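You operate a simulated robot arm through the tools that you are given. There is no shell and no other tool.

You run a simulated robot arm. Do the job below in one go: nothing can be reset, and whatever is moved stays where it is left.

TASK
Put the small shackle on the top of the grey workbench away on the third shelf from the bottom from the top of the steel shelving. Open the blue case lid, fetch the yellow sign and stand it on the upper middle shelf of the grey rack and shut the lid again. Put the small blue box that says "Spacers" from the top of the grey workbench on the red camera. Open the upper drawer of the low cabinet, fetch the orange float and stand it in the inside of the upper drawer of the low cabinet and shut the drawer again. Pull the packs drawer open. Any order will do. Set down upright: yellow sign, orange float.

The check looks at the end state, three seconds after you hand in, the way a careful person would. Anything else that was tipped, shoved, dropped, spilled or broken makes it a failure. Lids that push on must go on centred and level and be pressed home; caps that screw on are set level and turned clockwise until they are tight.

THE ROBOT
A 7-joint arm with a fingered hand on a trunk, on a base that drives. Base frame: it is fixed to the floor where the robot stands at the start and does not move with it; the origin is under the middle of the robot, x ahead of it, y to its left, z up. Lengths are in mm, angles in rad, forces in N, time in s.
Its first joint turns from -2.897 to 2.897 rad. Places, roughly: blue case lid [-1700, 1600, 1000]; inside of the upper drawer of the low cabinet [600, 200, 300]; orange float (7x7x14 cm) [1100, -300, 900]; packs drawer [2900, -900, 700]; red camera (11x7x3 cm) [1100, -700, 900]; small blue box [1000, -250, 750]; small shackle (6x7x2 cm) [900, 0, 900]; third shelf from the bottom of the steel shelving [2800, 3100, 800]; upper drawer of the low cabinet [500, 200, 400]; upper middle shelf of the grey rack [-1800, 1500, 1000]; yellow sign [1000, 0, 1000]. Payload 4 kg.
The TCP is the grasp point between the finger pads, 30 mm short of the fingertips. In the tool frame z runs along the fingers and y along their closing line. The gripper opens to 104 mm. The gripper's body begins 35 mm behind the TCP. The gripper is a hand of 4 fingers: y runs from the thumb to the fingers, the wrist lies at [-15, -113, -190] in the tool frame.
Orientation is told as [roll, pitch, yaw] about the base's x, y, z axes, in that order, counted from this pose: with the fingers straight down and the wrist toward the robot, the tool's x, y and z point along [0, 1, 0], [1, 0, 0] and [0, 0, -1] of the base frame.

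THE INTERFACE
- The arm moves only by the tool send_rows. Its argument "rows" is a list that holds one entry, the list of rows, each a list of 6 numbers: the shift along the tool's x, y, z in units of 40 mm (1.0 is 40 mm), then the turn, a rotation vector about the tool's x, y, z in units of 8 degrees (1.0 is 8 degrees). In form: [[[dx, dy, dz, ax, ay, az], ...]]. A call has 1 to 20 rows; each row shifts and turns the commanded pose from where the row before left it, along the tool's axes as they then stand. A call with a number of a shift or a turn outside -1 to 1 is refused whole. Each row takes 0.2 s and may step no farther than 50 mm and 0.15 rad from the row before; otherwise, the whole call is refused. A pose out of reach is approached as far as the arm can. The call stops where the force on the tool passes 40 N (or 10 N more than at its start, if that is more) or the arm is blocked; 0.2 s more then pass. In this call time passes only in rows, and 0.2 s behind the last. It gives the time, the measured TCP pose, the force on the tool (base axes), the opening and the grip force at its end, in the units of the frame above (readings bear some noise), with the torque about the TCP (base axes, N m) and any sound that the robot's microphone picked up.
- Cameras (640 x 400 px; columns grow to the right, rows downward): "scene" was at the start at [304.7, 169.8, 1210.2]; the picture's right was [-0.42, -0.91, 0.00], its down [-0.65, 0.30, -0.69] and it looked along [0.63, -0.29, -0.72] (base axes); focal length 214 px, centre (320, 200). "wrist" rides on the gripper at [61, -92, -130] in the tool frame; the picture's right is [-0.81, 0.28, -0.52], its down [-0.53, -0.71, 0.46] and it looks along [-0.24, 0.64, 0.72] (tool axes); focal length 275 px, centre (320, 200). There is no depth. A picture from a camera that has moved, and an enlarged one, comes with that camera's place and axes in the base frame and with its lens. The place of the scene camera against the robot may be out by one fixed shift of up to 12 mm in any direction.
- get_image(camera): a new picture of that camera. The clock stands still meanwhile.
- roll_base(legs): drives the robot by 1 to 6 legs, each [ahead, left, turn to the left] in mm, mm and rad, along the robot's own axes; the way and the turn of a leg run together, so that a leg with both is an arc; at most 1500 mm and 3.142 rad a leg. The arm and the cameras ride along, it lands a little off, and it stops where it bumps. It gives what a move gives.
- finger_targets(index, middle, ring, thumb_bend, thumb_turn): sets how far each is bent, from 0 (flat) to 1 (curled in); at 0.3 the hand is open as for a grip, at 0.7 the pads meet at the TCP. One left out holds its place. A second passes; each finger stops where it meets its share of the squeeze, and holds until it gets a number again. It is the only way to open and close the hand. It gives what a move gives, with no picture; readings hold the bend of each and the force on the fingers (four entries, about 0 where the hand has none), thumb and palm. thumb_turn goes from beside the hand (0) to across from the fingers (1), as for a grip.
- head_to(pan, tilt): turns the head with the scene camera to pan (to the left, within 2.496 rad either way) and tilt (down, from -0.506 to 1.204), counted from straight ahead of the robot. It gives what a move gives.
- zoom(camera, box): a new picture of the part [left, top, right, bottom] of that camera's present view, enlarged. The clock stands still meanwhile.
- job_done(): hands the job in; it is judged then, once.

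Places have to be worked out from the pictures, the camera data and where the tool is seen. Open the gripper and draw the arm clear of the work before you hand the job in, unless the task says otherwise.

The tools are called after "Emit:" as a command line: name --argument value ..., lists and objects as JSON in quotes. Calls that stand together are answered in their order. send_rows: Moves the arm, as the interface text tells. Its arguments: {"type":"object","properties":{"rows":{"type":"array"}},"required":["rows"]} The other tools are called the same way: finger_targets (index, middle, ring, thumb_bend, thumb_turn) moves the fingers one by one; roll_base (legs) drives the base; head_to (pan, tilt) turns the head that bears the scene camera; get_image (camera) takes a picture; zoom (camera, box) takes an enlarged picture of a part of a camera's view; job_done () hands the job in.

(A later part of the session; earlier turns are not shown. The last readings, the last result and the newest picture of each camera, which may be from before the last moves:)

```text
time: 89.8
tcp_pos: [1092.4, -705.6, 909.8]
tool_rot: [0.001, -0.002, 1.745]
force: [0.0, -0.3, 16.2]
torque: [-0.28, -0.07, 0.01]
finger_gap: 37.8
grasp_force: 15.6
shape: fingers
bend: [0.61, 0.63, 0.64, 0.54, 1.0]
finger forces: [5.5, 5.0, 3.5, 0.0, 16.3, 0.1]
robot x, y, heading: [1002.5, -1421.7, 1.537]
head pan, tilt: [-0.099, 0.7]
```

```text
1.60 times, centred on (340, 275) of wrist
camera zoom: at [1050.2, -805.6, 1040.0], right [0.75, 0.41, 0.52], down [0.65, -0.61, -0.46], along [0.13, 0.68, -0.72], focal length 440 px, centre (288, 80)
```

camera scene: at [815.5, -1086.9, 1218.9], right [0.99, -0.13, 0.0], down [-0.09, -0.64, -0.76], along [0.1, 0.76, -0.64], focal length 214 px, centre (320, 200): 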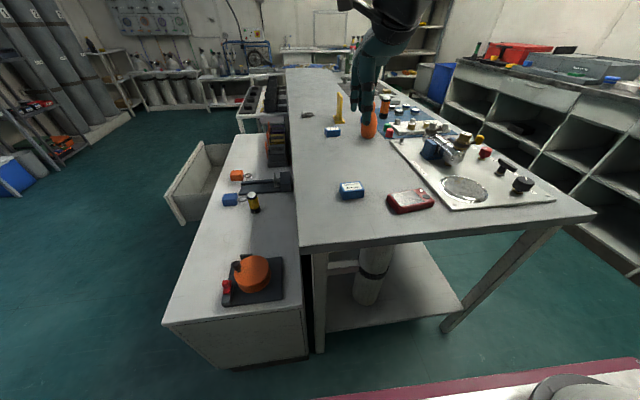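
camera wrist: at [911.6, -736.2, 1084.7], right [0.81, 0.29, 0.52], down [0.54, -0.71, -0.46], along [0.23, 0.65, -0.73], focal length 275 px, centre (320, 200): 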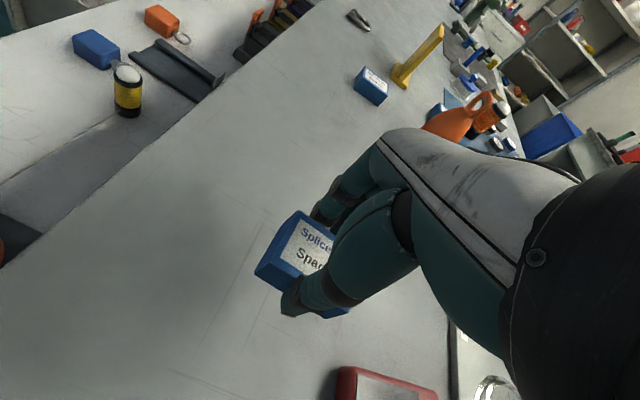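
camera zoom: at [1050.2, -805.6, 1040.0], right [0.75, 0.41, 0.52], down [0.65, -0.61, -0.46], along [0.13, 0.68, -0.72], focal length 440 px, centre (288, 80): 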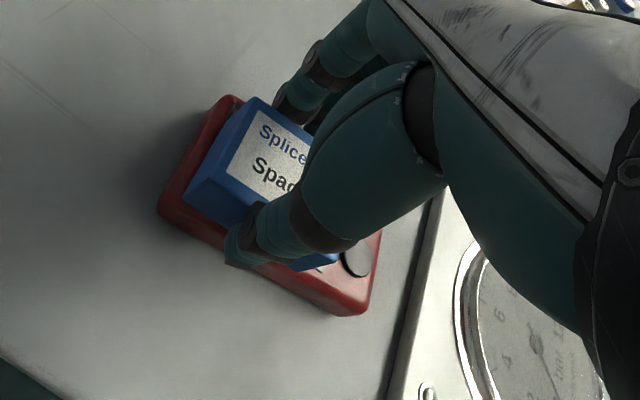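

Contact is made (16 N). I relax by half a millimetre and open the fingers evenly, then look.

Emit:
send_rows --rows '[[[0, 0, -0.02, 0, 0, 0]]]'

Emit:
finger_targets --index 0.48 --middle 0.48 --ring 0.48 --thumb_bend 0.44

Emit:
send_rows --rows '[[[0, 0, -0.2, 0, 0, 0], [0, 0, -0.5, 0, 0, 0], [0, 0, -1, 0, 0, 0], [0, 0, -1, 0, 0, 0], [0, 0, -1, 0, 0, 0], [0, 0, -1, 0, 0, 0]]]'

Emit:
zoom --camera "scene" --box '[352, 130, 480, 220]'

Emit:
get_image --camera "wrist"

```text
time: 90.2
tcp_pos: [1092.9, -706.4, 910.3]
tool_rot: [0.002, -0.002, 1.744]
force: [0.1, 1.2, 10.7]
torque: [-0.11, -0.03, 0.0]
finger_gap: 37.7
grasp_force: 15.6
shape: fingers
bend: [0.61, 0.63, 0.64, 0.54, 1.0]
finger forces: [6.4, 5.7, 4.2, 0.0, 14.8, 0.0]
robot x, y, heading: [1003.6, -1420.0, 1.538]
head pan, tilt: [-0.099, 0.7]
```

```text
time: 91.2
tcp_pos: [1093.6, -705.2, 908.8]
tool_rot: [0.002, 0.0, 1.745]
force: [-0.2, -0.3, -0.2]
torque: [0.02, 0.01, 0.0]
finger_gap: 62.0
grasp_force: 0.0
shape: fingers
bend: [0.48, 0.48, 0.48, 0.44, 0.99]
finger forces: [0.1, 0.0, 0.0, 0.0, 0.1, 0.0]
robot x, y, heading: [1005.9, -1420.6, 1.539]
head pan, tilt: [-0.099, 0.7]
```

```text
time: 92.6
tcp_pos: [1092.6, -709.9, 1101.4]
tool_rot: [0.001, 0.0, 1.745]
force: [-0.3, -0.4, -0.8]
torque: [0.01, -0.04, 0.04]
finger_gap: 62.0
grasp_force: 0.1
shape: fingers
bend: [0.48, 0.48, 0.48, 0.44, 0.99]
finger forces: [0.0, 0.0, 0.0, 0.0, 0.1, 0.0]
robot x, y, heading: [1002.0, -1423.5, 1.541]
head pan, tilt: [-0.099, 0.7]
```

```text
4.44 times, centred on (416, 175) of scene
camera zoom: at [815.2, -1086.9, 1218.9], right [0.99, -0.13, 0.0], down [-0.09, -0.64, -0.76], along [0.1, 0.76, -0.64], focal length 953 px, centre (-107, 311)
```

zoom: 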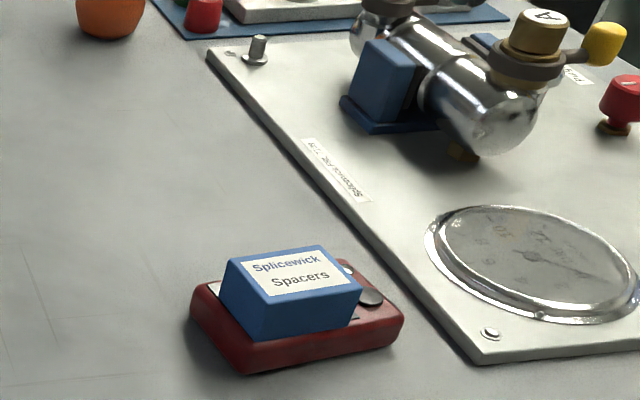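

```text
taken
camera wrist: at [1050.0, -809.4, 1231.3], right [0.75, 0.41, 0.52], down [0.65, -0.61, -0.46], along [0.13, 0.68, -0.72], focal length 275 px, centre (320, 200)
```

wrist: 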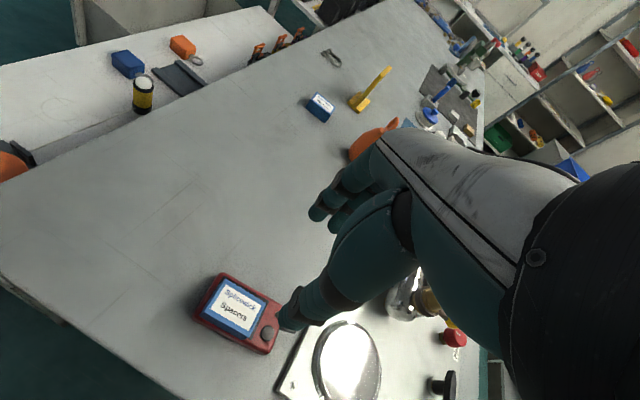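

The Spacers box sits squarely on the red camera. Next, the float: I move the base closer to the bench end (axis about (1150,−1215)).

Emit:
roll_base --legs '[[190, -150, 0.03]]'

Emit:
head_to --pan -0.2 --tilt 0.55

Emit:
get_image --camera "scene"

Emit:
get_image --camera "wrist"

```text
time: 94.4
tcp_pos: [1226.6, -519.8, 1101.3]
tool_rot: [0.002, 0.0, 1.771]
force: [0.4, 0.3, 0.4]
torque: [0.0, -0.02, -0.02]
finger_gap: 61.8
grasp_force: 0.0
shape: fingers
bend: [0.48, 0.48, 0.48, 0.44, 0.99]
finger forces: [0.0, 0.0, 0.0, 0.0, 0.0, 0.0]
robot x, y, heading: [1157.2, -1230.4, 1.559]
head pan, tilt: [-0.099, 0.7]
```

```text
time: 95.1
tcp_pos: [1224.5, -520.0, 1099.8]
tool_rot: [0.001, 0.0, 1.77]
force: [0.4, -0.2, 0.1]
torque: [0.01, 0.03, 0.01]
finger_gap: 62.1
grasp_force: 0.0
shape: fingers
bend: [0.48, 0.48, 0.48, 0.44, 0.99]
finger forces: [0.0, 0.0, 0.0, 0.1, 0.0, 0.0]
robot x, y, heading: [1152.5, -1236.0, 1.565]
head pan, tilt: [-0.201, 0.55]
```

```text
taken
camera scene: at [967.7, -900.8, 1232.0], right [0.98, -0.21, 0.0], down [-0.11, -0.51, -0.85], along [0.18, 0.83, -0.52], focal length 214 px, centre (320, 200)
```

scene: 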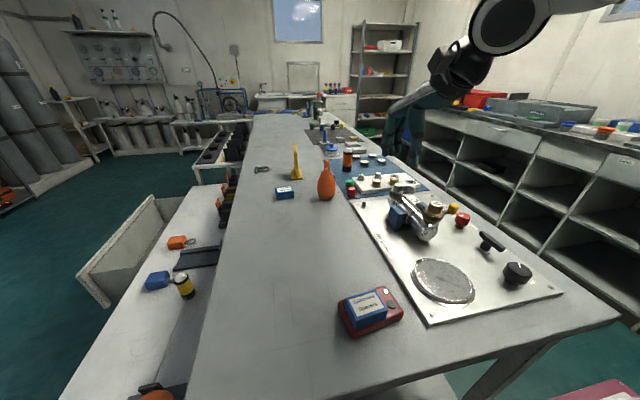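

```text
taken
camera wrist: at [1186.1, -621.0, 1230.9], right [0.74, 0.43, 0.52], down [0.66, -0.59, -0.46], along [0.11, 0.68, -0.72], focal length 275 px, centre (320, 200)
```

wrist: 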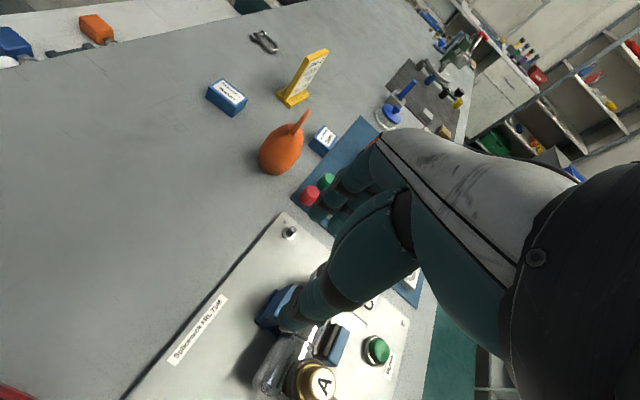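

I zoom on the float from both cameras to see its shape and ring direction.

Emit:
zoom --camera "scene" --box '[270, 140, 380, 210]'

Emit:
zoom --camera "wrist" --box '[200, 50, 380, 210]'

```text
5.71 times, centred on (325, 175) of scene
camera zoom: at [967.7, -900.8, 1232.0], right [0.98, -0.21, 0.0], down [-0.11, -0.51, -0.85], along [0.18, 0.83, -0.52], focal length 1226 px, centre (291, 343)
```

zoom: 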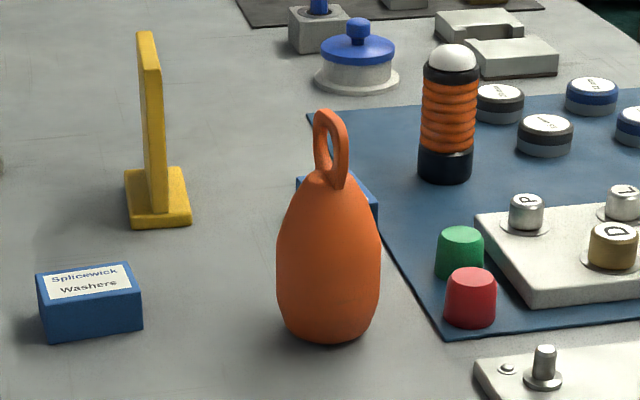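

```text
2.50 times, centred on (290, 130) of wrist
camera zoom: at [1186.1, -621.0, 1230.9], right [0.74, 0.43, 0.52], down [0.66, -0.59, -0.46], along [0.11, 0.68, -0.72], focal length 688 px, centre (395, 375)
```

zoom: 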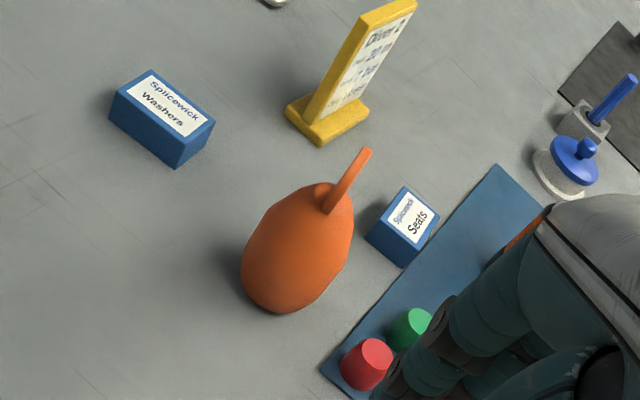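

The float's loop is best gripped on its flat faces (closing along x), which needs an approach from behind the bench. I retreat, go round into the back aisle and turn to face the bench from there.

Emit:
roll_base --legs '[[-210, 0, 0.005], [0, -900, 0]]'

Emit:
head_to --pan 0.0 --tilt 0.6

Emit:
get_image --camera "scene"

Emit:
head_to --pan -0.9 --tilt 0.5

Emit:
get_image --camera "scene"

```text
time: 101.0
tcp_pos: [2092.6, -732.5, 1100.1]
tool_rot: [0.001, 0.0, 1.773]
force: [0.1, 0.9, 0.1]
torque: [0.02, 0.0, -0.01]
finger_gap: 62.1
grasp_force: 0.0
shape: fingers
bend: [0.48, 0.48, 0.48, 0.44, 0.99]
finger forces: [0.0, 0.1, 0.0, 0.0, 0.1, 0.1]
robot x, y, heading: [2022.1, -1448.1, 1.566]
head pan, tilt: [-0.201, 0.55]
```

```text
time: 101.7
tcp_pos: [2091.7, -733.3, 1099.6]
tool_rot: [0.002, 0.001, 1.774]
force: [-0.5, -0.3, 0.0]
torque: [0.02, 0.01, 0.02]
finger_gap: 62.2
grasp_force: 0.2
shape: fingers
bend: [0.48, 0.48, 0.48, 0.44, 0.99]
finger forces: [0.0, 0.0, 0.1, 0.0, 0.0, 0.0]
robot x, y, heading: [2027.3, -1448.5, 1.568]
head pan, tilt: [0.0, 0.6]
```

```text
taken
camera scene: at [1818.2, -1114.1, 1227.6], right [1.0, -0.01, 0.0], down [0.0, -0.56, -0.83], along [0.01, 0.83, -0.56], focal length 214 px, centre (320, 200)
```

scene: 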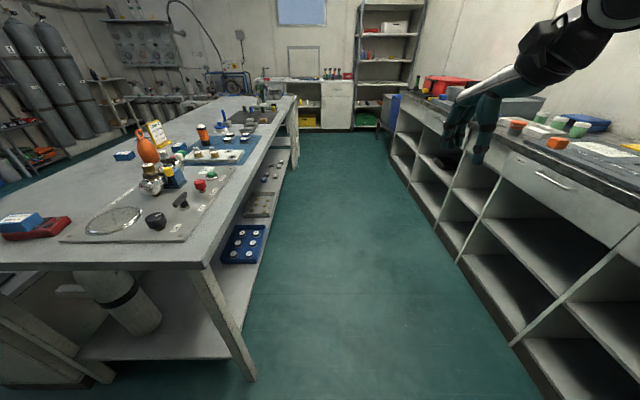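

```text
time: 102.9
tcp_pos: [2092.5, -733.1, 1100.7]
tool_rot: [0.003, -0.001, 1.771]
force: [0.2, 0.3, 0.2]
torque: [-0.02, -0.02, 0.0]
finger_gap: 61.9
grasp_force: 0.0
shape: fingers
bend: [0.48, 0.48, 0.48, 0.44, 0.99]
finger forces: [0.0, 0.1, 0.0, 0.0, 0.0, 0.0]
robot x, y, heading: [2023.5, -1449.1, 1.562]
head pan, tilt: [-0.901, 0.499]
```

```text
taken
camera scene: at [1889.3, -1146.3, 1236.7], right [0.62, -0.79, 0.0], down [-0.38, -0.3, -0.88], along [0.69, 0.54, -0.48], focal length 214 px, centre (320, 200)
```

scene: 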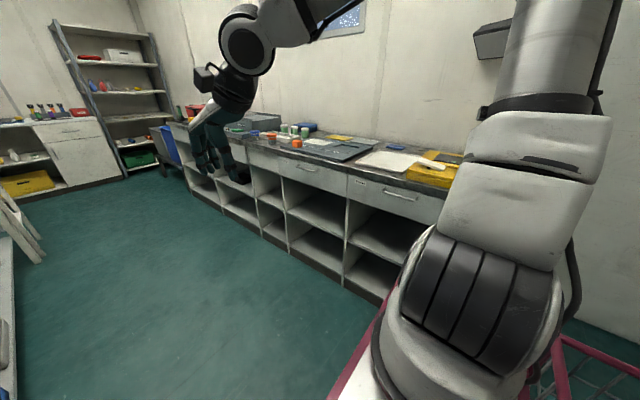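

The aisle is clear all the way to the steel shelving. I read the drawer labels on the back counter while here.

Emit:
zoom --camera "scene" --box '[230, 130, 450, 240]'

Emit:
zoom --camera "scene" --box '[330, 165, 410, 215]'

Emit:
head_to --pan -1.5 --tilt 0.5

Emit:
get_image --camera "scene"

```text
2.91 times, centred on (340, 185) of scene
camera zoom: at [1889.3, -1146.3, 1236.7], right [0.62, -0.79, 0.0], down [-0.38, -0.3, -0.88], along [0.69, 0.54, -0.48], focal length 624 px, centre (262, 244)
```

zoom: 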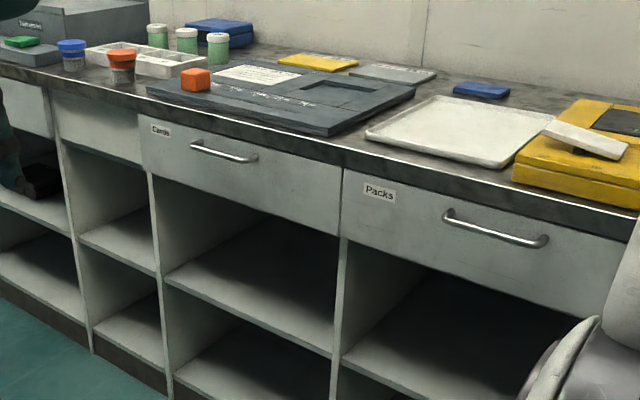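

```text
8.00 times, centred on (370, 190) of scene
camera zoom: at [1889.3, -1146.3, 1236.7], right [0.62, -0.79, 0.0], down [-0.38, -0.3, -0.88], along [0.69, 0.54, -0.48], focal length 1716 px, centre (-80, 280)
```

zoom: 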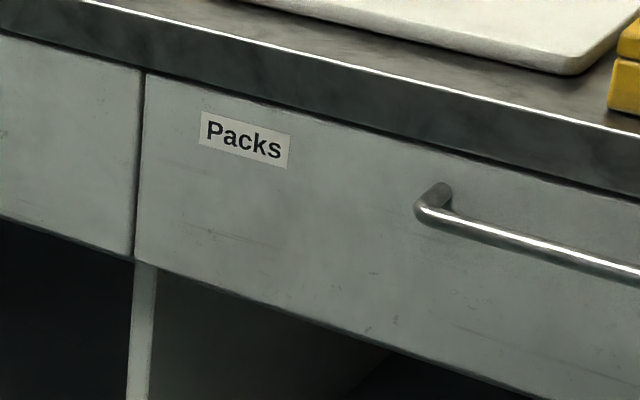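

```text
time: 103.9
tcp_pos: [2092.2, -733.0, 1099.0]
tool_rot: [0.002, 0.002, 1.774]
force: [1.0, 0.0, 0.4]
torque: [0.02, 0.01, 0.0]
finger_gap: 61.9
grasp_force: 0.1
shape: fingers
bend: [0.48, 0.48, 0.48, 0.44, 0.99]
finger forces: [0.0, 0.1, 0.0, 0.0, 0.0, 0.1]
robot x, y, heading: [2023.3, -1446.4, 1.569]
head pan, tilt: [-1.499, 0.499]
```

```text
taken
camera scene: at [1908.5, -1196.4, 1236.7], right [0.07, -1.0, 0.0], down [-0.48, -0.03, -0.88], along [0.88, 0.06, -0.48], focal length 214 px, centre (320, 200)
```

scene: 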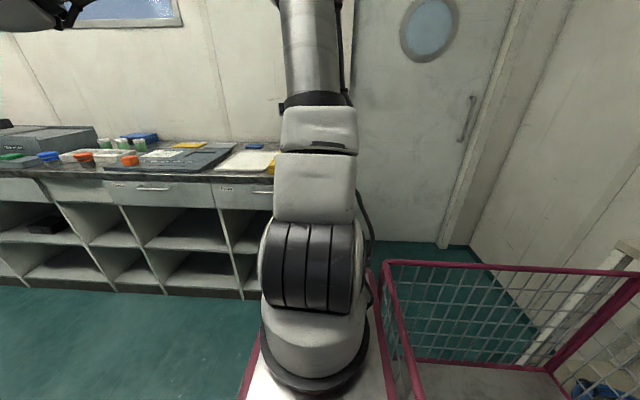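

The "Packs" drawer is the rightmost, with a bar handle near (2720,−910,810); I'll do that on the shackle trip. Now I move along the aisle and turn to face the bench from behind, level with the float.

Emit:
roll_base --legs '[[1110, -75, 0], [0, 0, 1.57]]'

Emit:
head_to --pan 0.0 --tilt 0.6

Emit:
get_image --camera "scene"

Emit:
get_image --camera "wrist"

```text
time: 113.5
tcp_pos: [1389.0, -262.0, 1099.2]
tool_rot: [0.002, 0.0, -2.933]
force: [0.7, 0.0, -0.1]
torque: [0.04, 0.01, 0.02]
finger_gap: 62.0
grasp_force: 0.1
shape: fingers
bend: [0.48, 0.48, 0.48, 0.44, 0.99]
finger forces: [0.1, 0.0, 0.1, 0.0, 0.0, 0.1]
robot x, y, heading: [2101.8, -322.8, -3.14]
head pan, tilt: [-1.499, 0.499]
```

```text
time: 115.1
tcp_pos: [1389.6, -262.7, 1100.9]
tool_rot: [0.002, 0.001, -2.934]
force: [0.0, 0.5, -0.5]
torque: [0.02, -0.01, -0.02]
finger_gap: 61.7
grasp_force: 0.1
shape: fingers
bend: [0.48, 0.48, 0.48, 0.44, 0.99]
finger forces: [0.0, 0.1, 0.0, 0.0, 0.0, 0.0]
robot x, y, heading: [2105.8, -327.6, -3.144]
head pan, tilt: [0.0, 0.6]
```

```text
taken
camera scene: at [1767.8, -523.0, 1227.6], right [0.0, 1.0, 0.0], down [0.56, 0.0, -0.83], along [-0.83, 0.0, -0.56], focal length 214 px, centre (320, 200)
```

scene: 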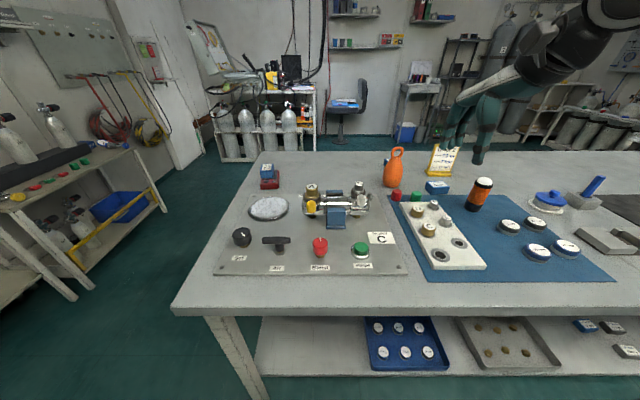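

```text
taken
camera wrist: at [1493.6, -302.6, 1230.9], right [-0.44, 0.74, 0.52], down [0.59, 0.67, -0.46], along [-0.68, 0.1, -0.72], focal length 275 px, centre (320, 200)
```

wrist: 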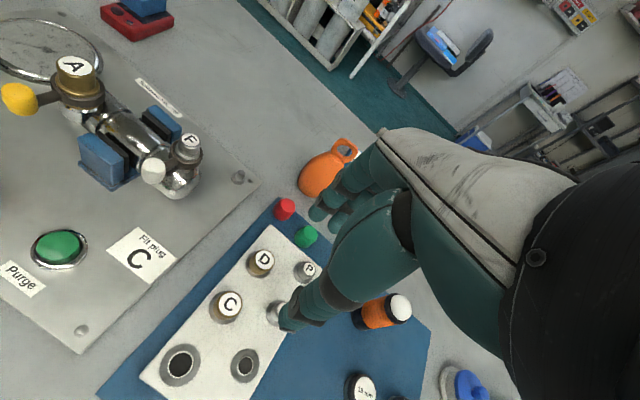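

The float's loop faces this side: loop at about (1125,−280). I move the base 120 mm closer and zoom for the loop's position and yaw.

Emit:
roll_base --legs '[[120, 0, 0]]'

Emit:
send_rows --rows '[[[0, -0.3, 0, 0, 0, 0.75], [0, -0.3, 0, 0, 0, 0.74]]]'

Emit:
zoom --camera "scene" --box '[330, 110, 490, 210]'

Emit:
get_image --camera "wrist"

```text
time: 116.3
tcp_pos: [1266.8, -260.8, 1099.6]
tool_rot: [0.001, 0.001, -2.936]
force: [-0.4, 0.2, -0.4]
torque: [0.01, 0.0, 0.0]
finger_gap: 62.0
grasp_force: 0.1
shape: fingers
bend: [0.48, 0.48, 0.48, 0.44, 0.99]
finger forces: [0.0, 0.0, 0.1, 0.0, 0.1, 0.0]
robot x, y, heading: [1981.6, -326.9, 3.138]
head pan, tilt: [0.0, 0.6]
```

```text
time: 116.9
tcp_pos: [1291.3, -254.6, 1100.7]
tool_rot: [0.003, 0.0, 3.139]
force: [-0.8, -0.2, 0.9]
torque: [-0.02, -0.01, 0.04]
finger_gap: 62.2
grasp_force: 0.0
shape: fingers
bend: [0.48, 0.48, 0.48, 0.44, 0.99]
finger forces: [0.0, 0.0, 0.0, 0.0, 0.0, 0.0]
robot x, y, heading: [1980.7, -325.9, 3.134]
head pan, tilt: [0.0, 0.6]
```

```text
4.00 times, centred on (410, 160) of scene
camera zoom: at [1644.6, -521.7, 1227.6], right [0.0, 1.0, 0.0], down [0.57, 0.0, -0.82], along [-0.82, 0.0, -0.57], focal length 858 px, centre (-40, 360)
```

zoom: 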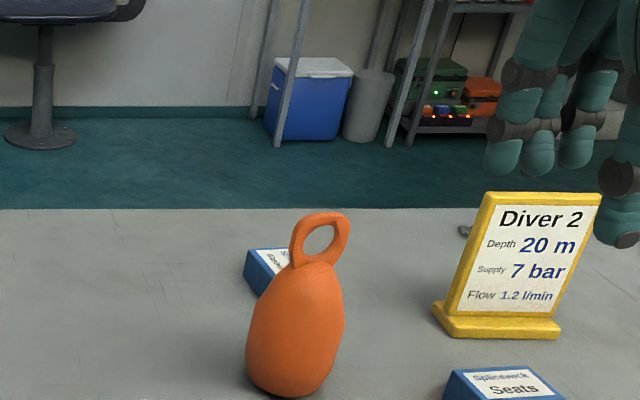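

```text
taken
camera wrist: at [1384.7, -316.2, 1231.6], right [-0.27, 0.81, 0.52], down [0.72, 0.53, -0.46], along [-0.64, 0.24, -0.73], focal length 275 px, centre (320, 200)
```

wrist: 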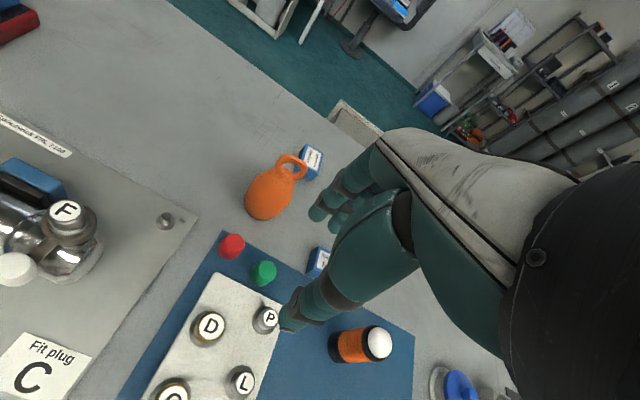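

Triangulated loop centre: about (1145,−287,978), loop lying in the y–z plane, so closing along x is right. I open the hand and move above it.

Emit:
finger_targets --index 0.4 --middle 0.4 --ring 0.4 --thumb_bend 0.36

Emit:
send_rows --rows '[[[0.2, 0.9, 0.2, 0, 0, 0], [0.2, 0.9, 0.2, 0, 0, 0], [0.2, 0.9, 0.2, 0, 0, 0], [0.21, 0.95, 0.2, 0, 0, 0]]]'

Emit:
get_image --camera "wrist"

Emit:
zoom --camera "scene" --box '[330, 110, 490, 210]'

```text
time: 117.9
tcp_pos: [1290.6, -255.4, 1100.3]
tool_rot: [0.001, -0.001, 3.137]
force: [-0.1, 0.0, -0.4]
torque: [0.01, 0.02, 0.0]
finger_gap: 82.6
grasp_force: 0.0
shape: fingers
bend: [0.4, 0.4, 0.4, 0.36, 0.98]
finger forces: [0.1, 0.0, 0.0, 0.0, 0.1, 0.0]
robot x, y, heading: [1978.3, -326.9, 3.135]
head pan, tilt: [0.0, 0.6]
```

```text
time: 118.9
tcp_pos: [1143.6, -284.1, 1068.4]
tool_rot: [0.001, -0.003, 3.138]
force: [-0.1, -0.4, 0.2]
torque: [-0.04, 0.03, 0.02]
finger_gap: 82.7
grasp_force: 0.0
shape: fingers
bend: [0.4, 0.4, 0.4, 0.36, 0.98]
finger forces: [0.0, 0.0, 0.0, 0.1, 0.0, 0.0]
robot x, y, heading: [1980.7, -330.3, 3.137]
head pan, tilt: [0.0, 0.6]
```

```text
taken
camera wrist: at [1237.4, -343.9, 1198.4], right [-0.27, 0.81, 0.52], down [0.72, 0.53, -0.46], along [-0.64, 0.25, -0.72], focal length 275 px, centre (320, 200)
```

wrist: 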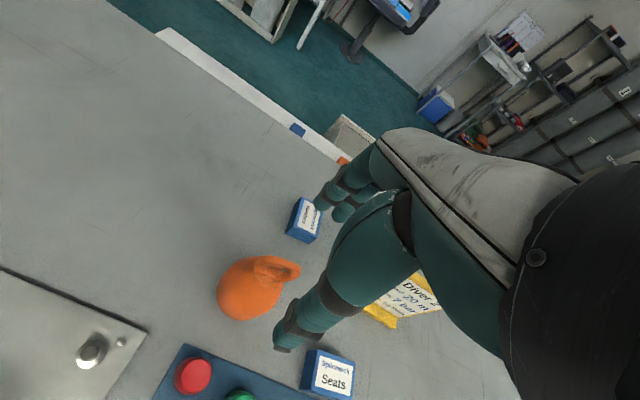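

```text
4.00 times, centred on (410, 160) of scene
camera zoom: at [1644.9, -521.2, 1227.7], right [0.0, 1.0, 0.0], down [0.56, 0.0, -0.83], along [-0.83, 0.0, -0.56], focal length 858 px, centre (-40, 360)
```

zoom: 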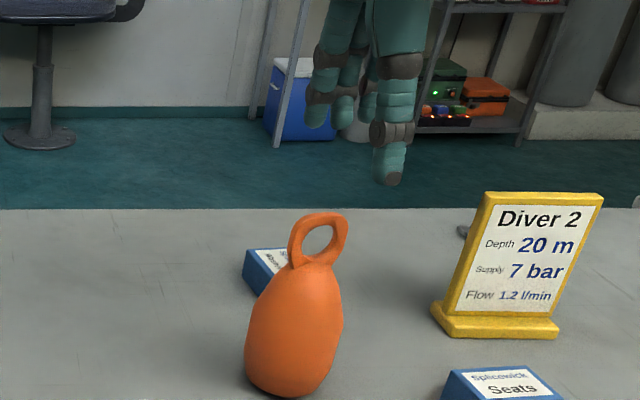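

Loop centre confirmed near (1140,−287). I adjust 3 mm and lower so the fingertips straddle the loop.

Emit:
send_rows --rows '[[[0.06, 0.08, 0.5, 0, 0, 0], [0, 0, 0.8, 0, 0, 0], [0, 0, 0.75, 0, 0, 0]]]'

Emit:
get_image --camera "wrist"

Emit:
zoom --camera "scene" --box '[350, 120, 450, 200]'

```text
time: 119.7
tcp_pos: [1141.5, -290.1, 983.0]
tool_rot: [0.004, 0.001, 3.136]
force: [0.0, 0.0, 0.4]
torque: [0.01, -0.01, 0.0]
finger_gap: 82.5
grasp_force: 0.1
shape: fingers
bend: [0.4, 0.4, 0.4, 0.36, 0.98]
finger forces: [0.1, 0.0, 0.0, 0.2, 0.0, 0.0]
robot x, y, heading: [1982.5, -330.1, 3.137]
head pan, tilt: [0.0, 0.6]
```

```text
taken
camera wrist: at [1234.3, -351.0, 1113.8], right [-0.27, 0.81, 0.52], down [0.72, 0.53, -0.46], along [-0.64, 0.24, -0.73], focal length 275 px, centre (320, 200)
```

wrist: 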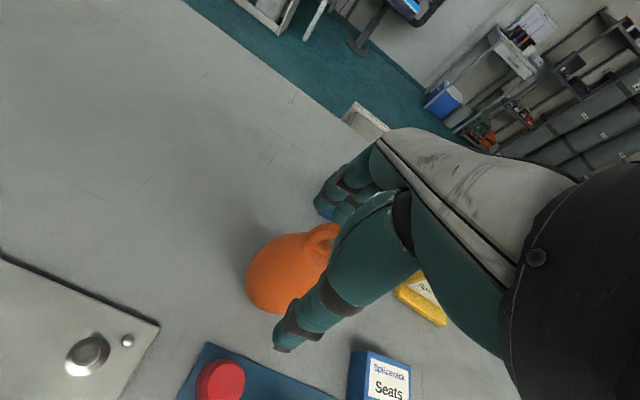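

```text
5.00 times, centred on (400, 160) of scene
camera zoom: at [1644.7, -521.5, 1227.6], right [0.0, 1.0, 0.0], down [0.56, 0.0, -0.83], along [-0.83, 0.0, -0.56], focal length 1072 px, centre (-80, 400)
```

zoom: 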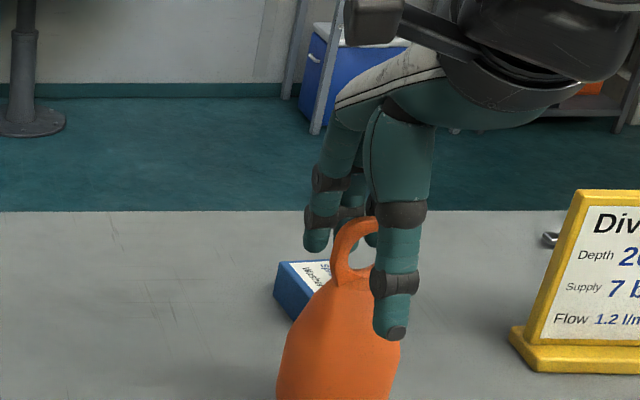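

Aligned. I close gently on the loop and check forces.

Emit:
finger_targets --index 0.62 --middle 0.62 --ring 0.62 --thumb_bend 0.58

Emit:
zoom --camera "scene" --box '[350, 120, 450, 200]'

Emit:
get_image --camera "wrist"

```text
time: 120.7
tcp_pos: [1141.0, -291.3, 983.7]
tool_rot: [0.002, -0.002, 3.138]
force: [-0.6, -0.8, 0.3]
torque: [0.0, -0.02, -0.01]
finger_gap: 28.0
grasp_force: 0.3
shape: fingers
bend: [0.62, 0.62, 0.62, 0.57, 1.0]
finger forces: [0.0, 0.5, 0.0, 0.0, 0.0, 0.0]
robot x, y, heading: [1982.3, -328.2, 3.137]
head pan, tilt: [0.0, 0.6]
```

```text
5.00 times, centred on (400, 160) of scene
camera zoom: at [1644.6, -521.8, 1227.6], right [0.0, 1.0, 0.0], down [0.57, 0.0, -0.83], along [-0.83, 0.0, -0.57], focal length 1072 px, centre (-80, 400)
```

zoom: 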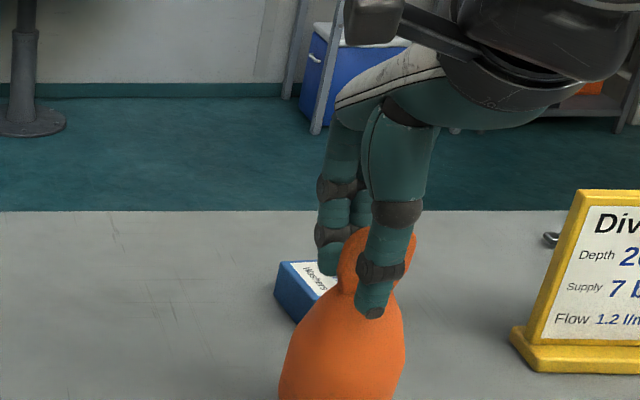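

```text
taken
camera wrist: at [1234.2, -351.5, 1113.8], right [-0.27, 0.81, 0.52], down [0.71, 0.53, -0.46], along [-0.64, 0.24, -0.73], focal length 275 px, centre (320, 200)
```

wrist: 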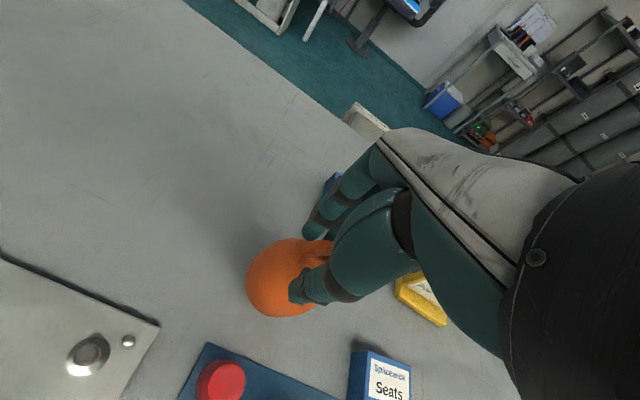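

The fingers touched first and may have nudged the loop a little toward the thumb. I centre the hand by 8 mm and look before squeezing.

Emit:
send_rows --rows '[[[0, 0.18, 0, 0, 0, 0]]]'

Emit:
zoom --camera "scene" --box '[340, 120, 460, 220]'

Emit:
zoom --camera "wrist" --box '[200, 180, 420, 360]'

```text
time: 121.1
tcp_pos: [1134.9, -291.0, 983.9]
tool_rot: [0.003, 0.0, 3.139]
force: [-0.5, -0.7, 0.3]
torque: [-0.03, 0.0, 0.0]
finger_gap: 28.0
grasp_force: 0.1
shape: fingers
bend: [0.62, 0.62, 0.62, 0.57, 1.0]
finger forces: [0.0, 0.0, 0.0, 0.0, 0.0, 0.0]
robot x, y, heading: [1983.4, -326.6, 3.14]
head pan, tilt: [0.0, 0.6]
```

```text
4.00 times, centred on (400, 170) of scene
camera zoom: at [1644.6, -521.8, 1227.6], right [0.0, 1.0, 0.0], down [0.56, 0.0, -0.83], along [-0.83, 0.0, -0.56], focal length 858 px, centre (0, 320)
```

zoom: 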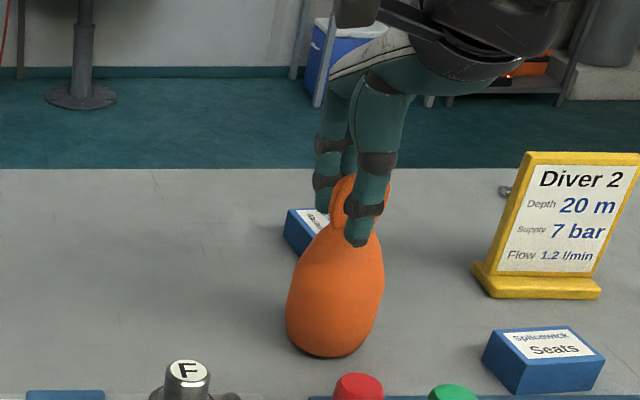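

```text
2.22 times, centred on (310, 270) of wrist
camera zoom: at [1227.3, -351.8, 1115.6], right [-0.27, 0.81, 0.52], down [0.71, 0.53, -0.46], along [-0.64, 0.24, -0.72], focal length 612 px, centre (342, 44)
```

zoom: 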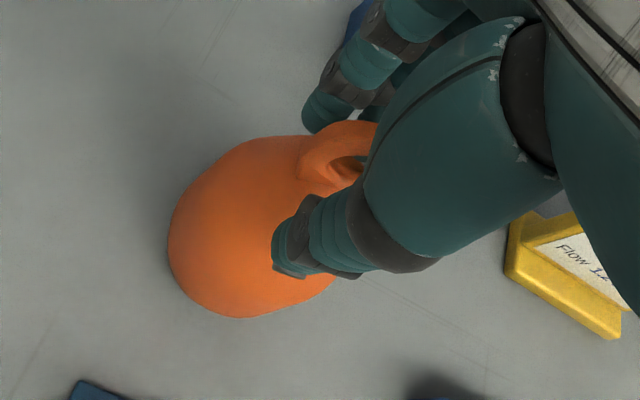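

The float is still upright and the loop is between thumb and fingers. I squeeze firmly.

Emit:
finger_targets --index 0.74 --middle 0.74 --ring 0.74 --thumb_bend 0.7

Emit:
zoom --camera "scene" --box '[340, 120, 460, 220]'

```text
time: 122.1
tcp_pos: [1134.2, -291.2, 984.8]
tool_rot: [0.002, 0.001, 3.137]
force: [0.3, -0.2, 1.3]
torque: [-0.02, -0.02, -0.01]
finger_gap: 0.1
grasp_force: 2.1
shape: fingers
bend: [0.74, 0.74, 0.74, 0.69, 1.0]
finger forces: [1.3, 0.0, 0.3, 0.0, 3.6, 0.0]
robot x, y, heading: [1979.9, -331.2, 3.137]
head pan, tilt: [0.0, 0.6]
```

```text
4.00 times, centred on (400, 170) of scene
camera zoom: at [1644.7, -521.8, 1227.6], right [0.0, 1.0, 0.0], down [0.56, 0.0, -0.83], along [-0.83, 0.0, -0.56], focal length 858 px, centre (0, 320)
```

zoom: 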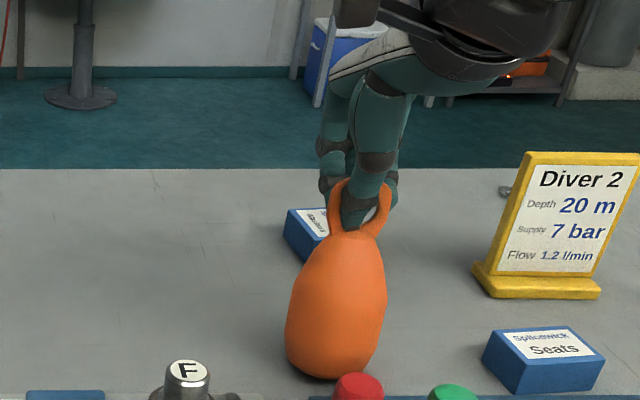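

The thumb slipped through the loop's hole and the float slid a little (still upright). That's a poor grip; I reopen and will instead pinch the loop across its width, so I release and check it stands free.

Emit:
finger_targets --index 0.4 --middle 0.4 --ring 0.4 --thumb_bend 0.36

Emit:
zoom --camera "scene" --box '[340, 120, 460, 220]'

Emit:
zoom --camera "wrist" --box '[160, 180, 420, 400]'

```text
time: 123.1
tcp_pos: [1132.9, -291.8, 984.6]
tool_rot: [0.002, 0.001, 3.138]
force: [0.2, -0.4, 0.6]
torque: [-0.01, 0.04, 0.01]
finger_gap: 82.5
grasp_force: 0.2
shape: fingers
bend: [0.4, 0.4, 0.4, 0.36, 0.98]
finger forces: [0.1, 0.1, 0.1, 0.1, 0.0, 0.0]
robot x, y, heading: [1981.8, -328.1, 3.139]
head pan, tilt: [0.0, 0.6]
```

```text
4.00 times, centred on (400, 170) of scene
camera zoom: at [1644.6, -521.8, 1227.6], right [0.0, 1.0, 0.0], down [0.57, 0.0, -0.83], along [-0.82, 0.0, -0.57], focal length 858 px, centre (0, 320)
```

zoom: 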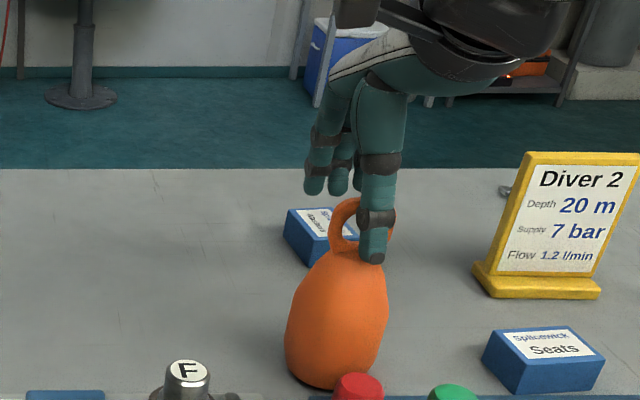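

```text
1.82 times, centred on (290, 290) of wrist
camera zoom: at [1227.3, -351.8, 1115.4], right [-0.27, 0.81, 0.52], down [0.71, 0.53, -0.46], along [-0.64, 0.24, -0.73], focal length 500 px, centre (374, 36)
```

zoom: 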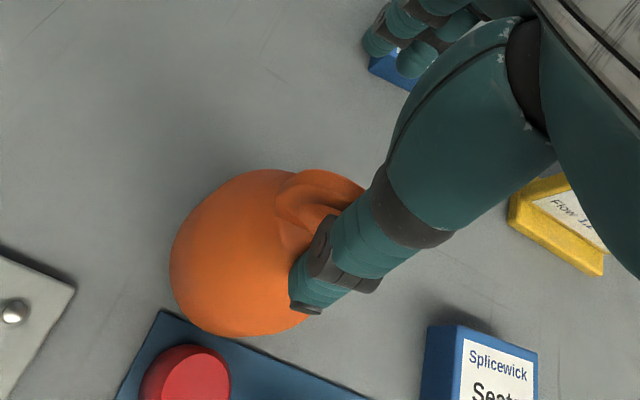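

The float slid a few mm more with the thumb but stands upright. I raise the hand slowly to check it comes free.

Emit:
send_rows --rows '[[[0, 0, -0.25, 0, 0, 0], [0, 0, -0.25, 0, 0, 0]]]'

Emit:
zoom --camera "scene" --box '[340, 120, 460, 220]'

```text
time: 123.7
tcp_pos: [1133.6, -291.0, 1006.5]
tool_rot: [0.002, -0.001, 3.139]
force: [-0.6, 0.3, -0.6]
torque: [0.02, 0.0, 0.03]
finger_gap: 82.5
grasp_force: 0.1
shape: fingers
bend: [0.4, 0.4, 0.4, 0.36, 0.98]
finger forces: [0.1, 0.0, 0.1, 0.0, 0.0, 0.1]
robot x, y, heading: [1981.0, -325.1, 3.139]
head pan, tilt: [0.0, 0.6]
```

```text
4.00 times, centred on (400, 170) of scene
camera zoom: at [1644.6, -521.8, 1227.5], right [0.0, 1.0, 0.0], down [0.57, 0.0, -0.82], along [-0.82, 0.0, -0.57], focal length 858 px, centre (0, 320)
```

zoom: 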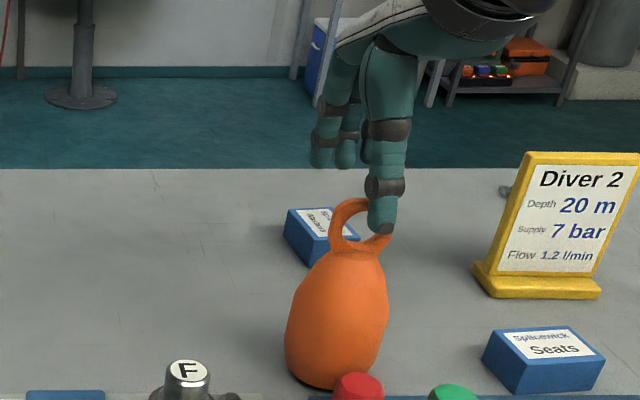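

Free and upright. I raise, turn the hand 90° so it closes along y, and re-locate the loop.

Emit:
send_rows --rows '[[[0, 0, -0.9, 0, 0, 0], [0, 0, -0.9, 0, 0, 0], [0, 0, 0, 0, 0, 0.94], [0, 0, 0, 0, 0, 0.94], [0, 0, 0, 0, 0, 0.94], [0, 0, 0, 0, 0, 0.94], [0, 0, 0, 0, 0, 0.94], [0, 0, 0, 0, 0, 0.94], [0, 0, 0, 0, 0, 0.94], [0, 0, 0, 0, 0, 0.94], [0, 0, 0, 0, 0, 0.94], [0, 0, 0, 0, 0, 0.94], [0, 0, 0, 0, 0, 0.94], [0, 0, 0, 0, 0, 0.9]]]'

Emit:
zoom --camera "scene" --box '[340, 120, 460, 220]'

Emit:
get_image --camera "wrist"

```text
time: 126.7
tcp_pos: [1135.4, -291.0, 1077.4]
tool_rot: [0.0, 0.0, 1.567]
force: [-0.1, 0.6, 0.2]
torque: [0.02, 0.05, 0.0]
finger_gap: 82.6
grasp_force: 0.2
shape: fingers
bend: [0.4, 0.4, 0.4, 0.36, 0.98]
finger forces: [0.0, 0.1, 0.0, 0.0, 0.1, 0.0]
robot x, y, heading: [1982.7, -327.9, 3.138]
head pan, tilt: [0.0, 0.6]
```

```text
4.00 times, centred on (400, 170) of scene
camera zoom: at [1644.7, -521.8, 1227.6], right [0.0, 1.0, 0.0], down [0.56, 0.0, -0.83], along [-0.83, 0.0, -0.56], focal length 858 px, centre (0, 320)
```

zoom: 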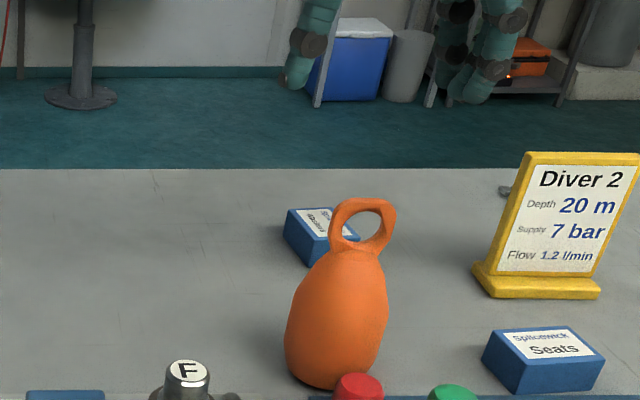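

```text
taken
camera wrist: at [1074.9, -381.9, 1208.8], right [0.81, 0.27, 0.52], down [0.53, -0.72, -0.45], along [0.25, 0.64, -0.73], focal length 275 px, centre (320, 200)
```

wrist: 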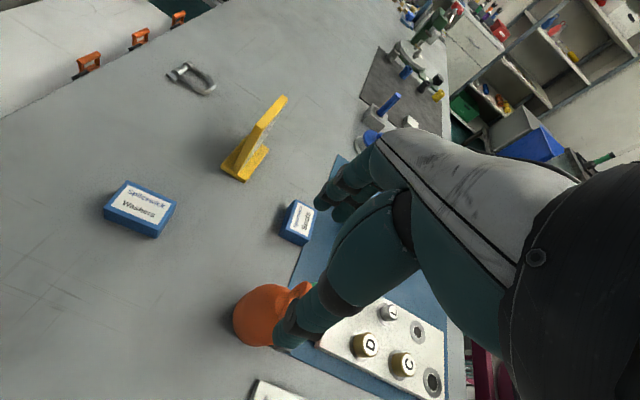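

The loop is now at about (1170,−296). I move over it and descend with the hand closing along y.

Emit:
send_rows --rows '[[[-0.86, -0.14, 0, 0, 0, 0], [0, 0, 0.8, 0, 0, 0], [0, 0, 0.7, 0, 0, 0], [0, 0, 0.8, 0, 0, 0]]]'

Emit:
zoom --camera "scene" --box '[340, 120, 460, 220]'

Emit:
get_image --camera "wrist"

```text
time: 127.7
tcp_pos: [1168.9, -296.3, 985.6]
tool_rot: [-0.001, 0.005, 1.569]
force: [0.3, 0.5, 0.6]
torque: [0.01, 0.05, -0.02]
finger_gap: 82.4
grasp_force: 0.1
shape: fingers
bend: [0.4, 0.4, 0.4, 0.36, 0.98]
finger forces: [0.1, 0.0, 0.0, 0.0, 0.0, 0.1]
robot x, y, heading: [1983.1, -326.4, 3.139]
head pan, tilt: [0.0, 0.6]
```

```text
4.00 times, centred on (400, 170) of scene
camera zoom: at [1644.8, -521.7, 1227.6], right [0.0, 1.0, 0.0], down [0.56, 0.0, -0.83], along [-0.83, 0.0, -0.56], focal length 858 px, centre (0, 320)
```

zoom: 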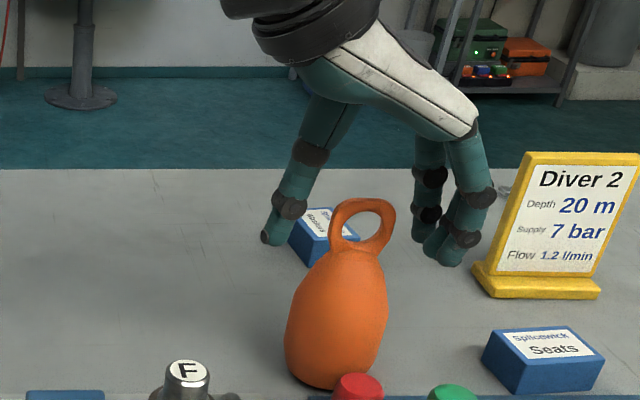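

```text
taken
camera wrist: at [1109.7, -385.9, 1118.4], right [0.81, 0.27, 0.52], down [0.53, -0.72, -0.45], along [0.24, 0.64, -0.73], focal length 275 px, centre (320, 200)
```

wrist: 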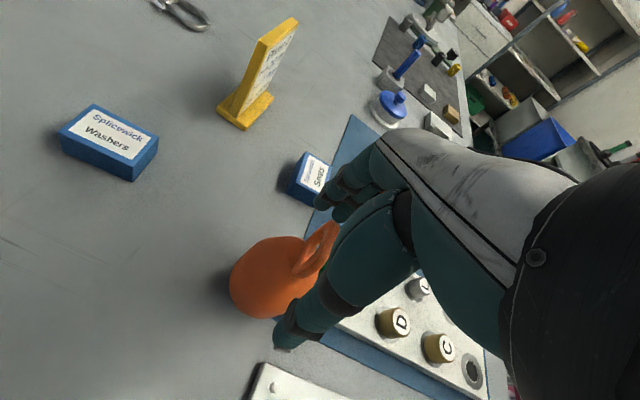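

I zoom in on the wrist view to check the loop between thumb and fingers (the TCP projects at about pixel (332,244)).

Emit:
zoom --camera "wrist" --box '[220, 180, 400, 360]'

```text
2.22 times, centred on (310, 270) of wrist
camera zoom: at [1109.7, -385.9, 1118.4], right [0.81, 0.27, 0.52], down [0.53, -0.72, -0.45], along [0.24, 0.64, -0.73], focal length 612 px, centre (342, 44)
```

zoom: 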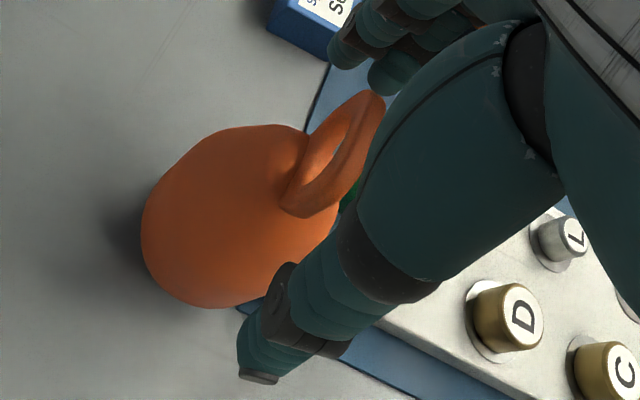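

The loop is at (1166.5,−297), turned about 15° clockwise. I turn the hand to match, then close on the loop's edges.

Emit:
send_rows --rows '[[[0.05, 0, 0.15, 0, 0, 0.8], [0, 0, 0, 0, 0, 0.8]]]'

Emit:
finger_targets --index 0.56 --middle 0.56 --ring 0.56 --thumb_bend 0.52

Emit:
zoom --camera "wrist" --box '[220, 180, 400, 360]'

Emit:
zoom --camera "scene" --box '[340, 120, 460, 220]'

```text
time: 128.3
tcp_pos: [1166.8, -297.1, 982.5]
tool_rot: [0.0, 0.004, 1.345]
force: [-0.7, 0.3, 0.7]
torque: [-0.02, -0.04, 0.01]
finger_gap: 82.7
grasp_force: 0.1
shape: fingers
bend: [0.4, 0.4, 0.4, 0.36, 0.98]
finger forces: [0.0, 0.0, 0.0, 0.0, 0.0, 0.0]
robot x, y, heading: [1980.7, -326.4, 3.138]
head pan, tilt: [0.0, 0.6]
```

```text
time: 129.3
tcp_pos: [1165.1, -296.8, 980.2]
tool_rot: [0.0, 0.001, 1.346]
force: [-0.9, -0.1, 0.2]
torque: [0.01, 0.01, 0.02]
finger_gap: 42.7
grasp_force: 0.4
shape: fingers
bend: [0.56, 0.56, 0.56, 0.52, 1.0]
finger forces: [0.2, 0.0, 0.0, 0.1, 0.1, 0.0]
robot x, y, heading: [1981.0, -324.1, 3.138]
head pan, tilt: [0.0, 0.6]
```

```text
2.22 times, centred on (310, 270) of wrist
camera zoom: at [1088.3, -371.6, 1112.0], right [0.85, 0.09, 0.52], down [0.36, -0.82, -0.45], along [0.38, 0.57, -0.73], focal length 612 px, centre (342, 44)
```

zoom: 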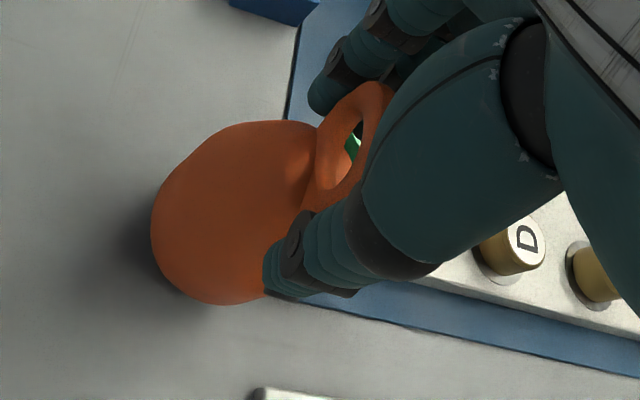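

```text
4.00 times, centred on (400, 170) of scene
camera zoom: at [1644.6, -521.8, 1227.6], right [0.0, 1.0, 0.0], down [0.57, 0.0, -0.82], along [-0.82, 0.0, -0.57], focal length 858 px, centre (0, 320)
```

zoom: 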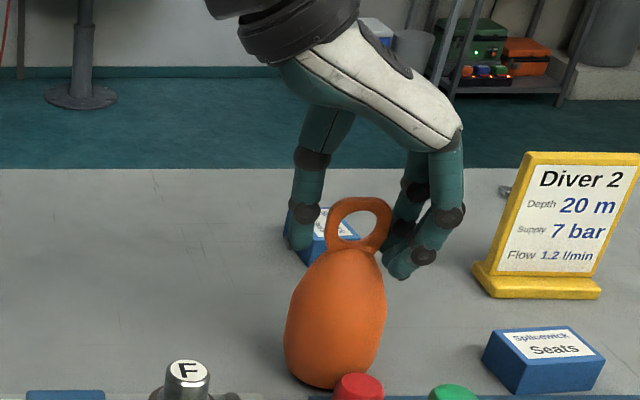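

Both sides are just touching the loop. I squeeze.

Emit:
finger_targets --index 0.68 --middle 0.68 --ring 0.68 --thumb_bend 0.66

Emit:
zoom --camera "wrist" --box '[220, 180, 400, 360]'

Emit:
zoom --camera "scene" --box '[340, 120, 460, 220]'

```text
time: 130.3
tcp_pos: [1166.3, -296.0, 981.4]
tool_rot: [0.001, 0.003, 1.345]
force: [-0.2, 0.8, 2.3]
torque: [0.07, -0.1, 0.05]
finger_gap: 23.6
grasp_force: 8.4
shape: fingers
bend: [0.64, 0.64, 0.68, 0.59, 1.0]
finger forces: [3.9, 6.3, 0.0, 0.1, 6.1, 0.1]
robot x, y, heading: [1982.3, -324.6, 3.136]
head pan, tilt: [0.0, 0.6]
```

```text
2.22 times, centred on (310, 270) of wrist
camera zoom: at [1088.3, -371.6, 1112.1], right [0.85, 0.09, 0.52], down [0.36, -0.82, -0.45], along [0.38, 0.57, -0.73], focal length 612 px, centre (342, 44)
```

zoom: 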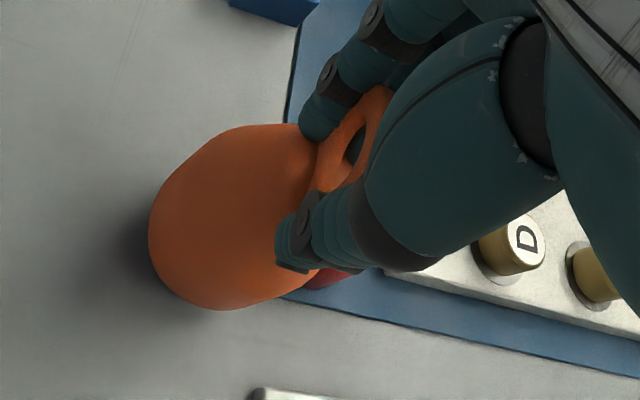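

```text
4.00 times, centred on (400, 170) of scene
camera zoom: at [1644.7, -521.8, 1227.6], right [0.0, 1.0, 0.0], down [0.56, 0.0, -0.83], along [-0.83, 0.0, -0.56], focal length 858 px, centre (0, 320)
```

zoom: 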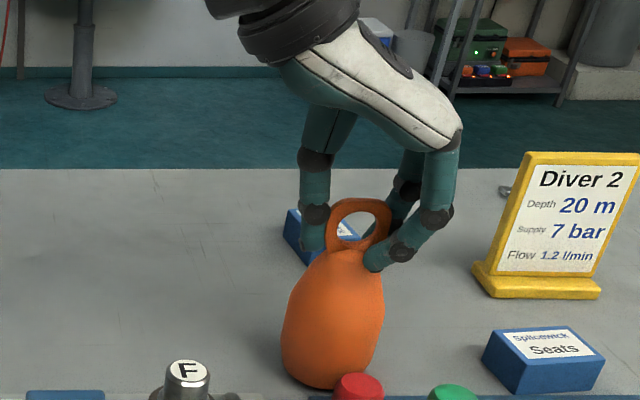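

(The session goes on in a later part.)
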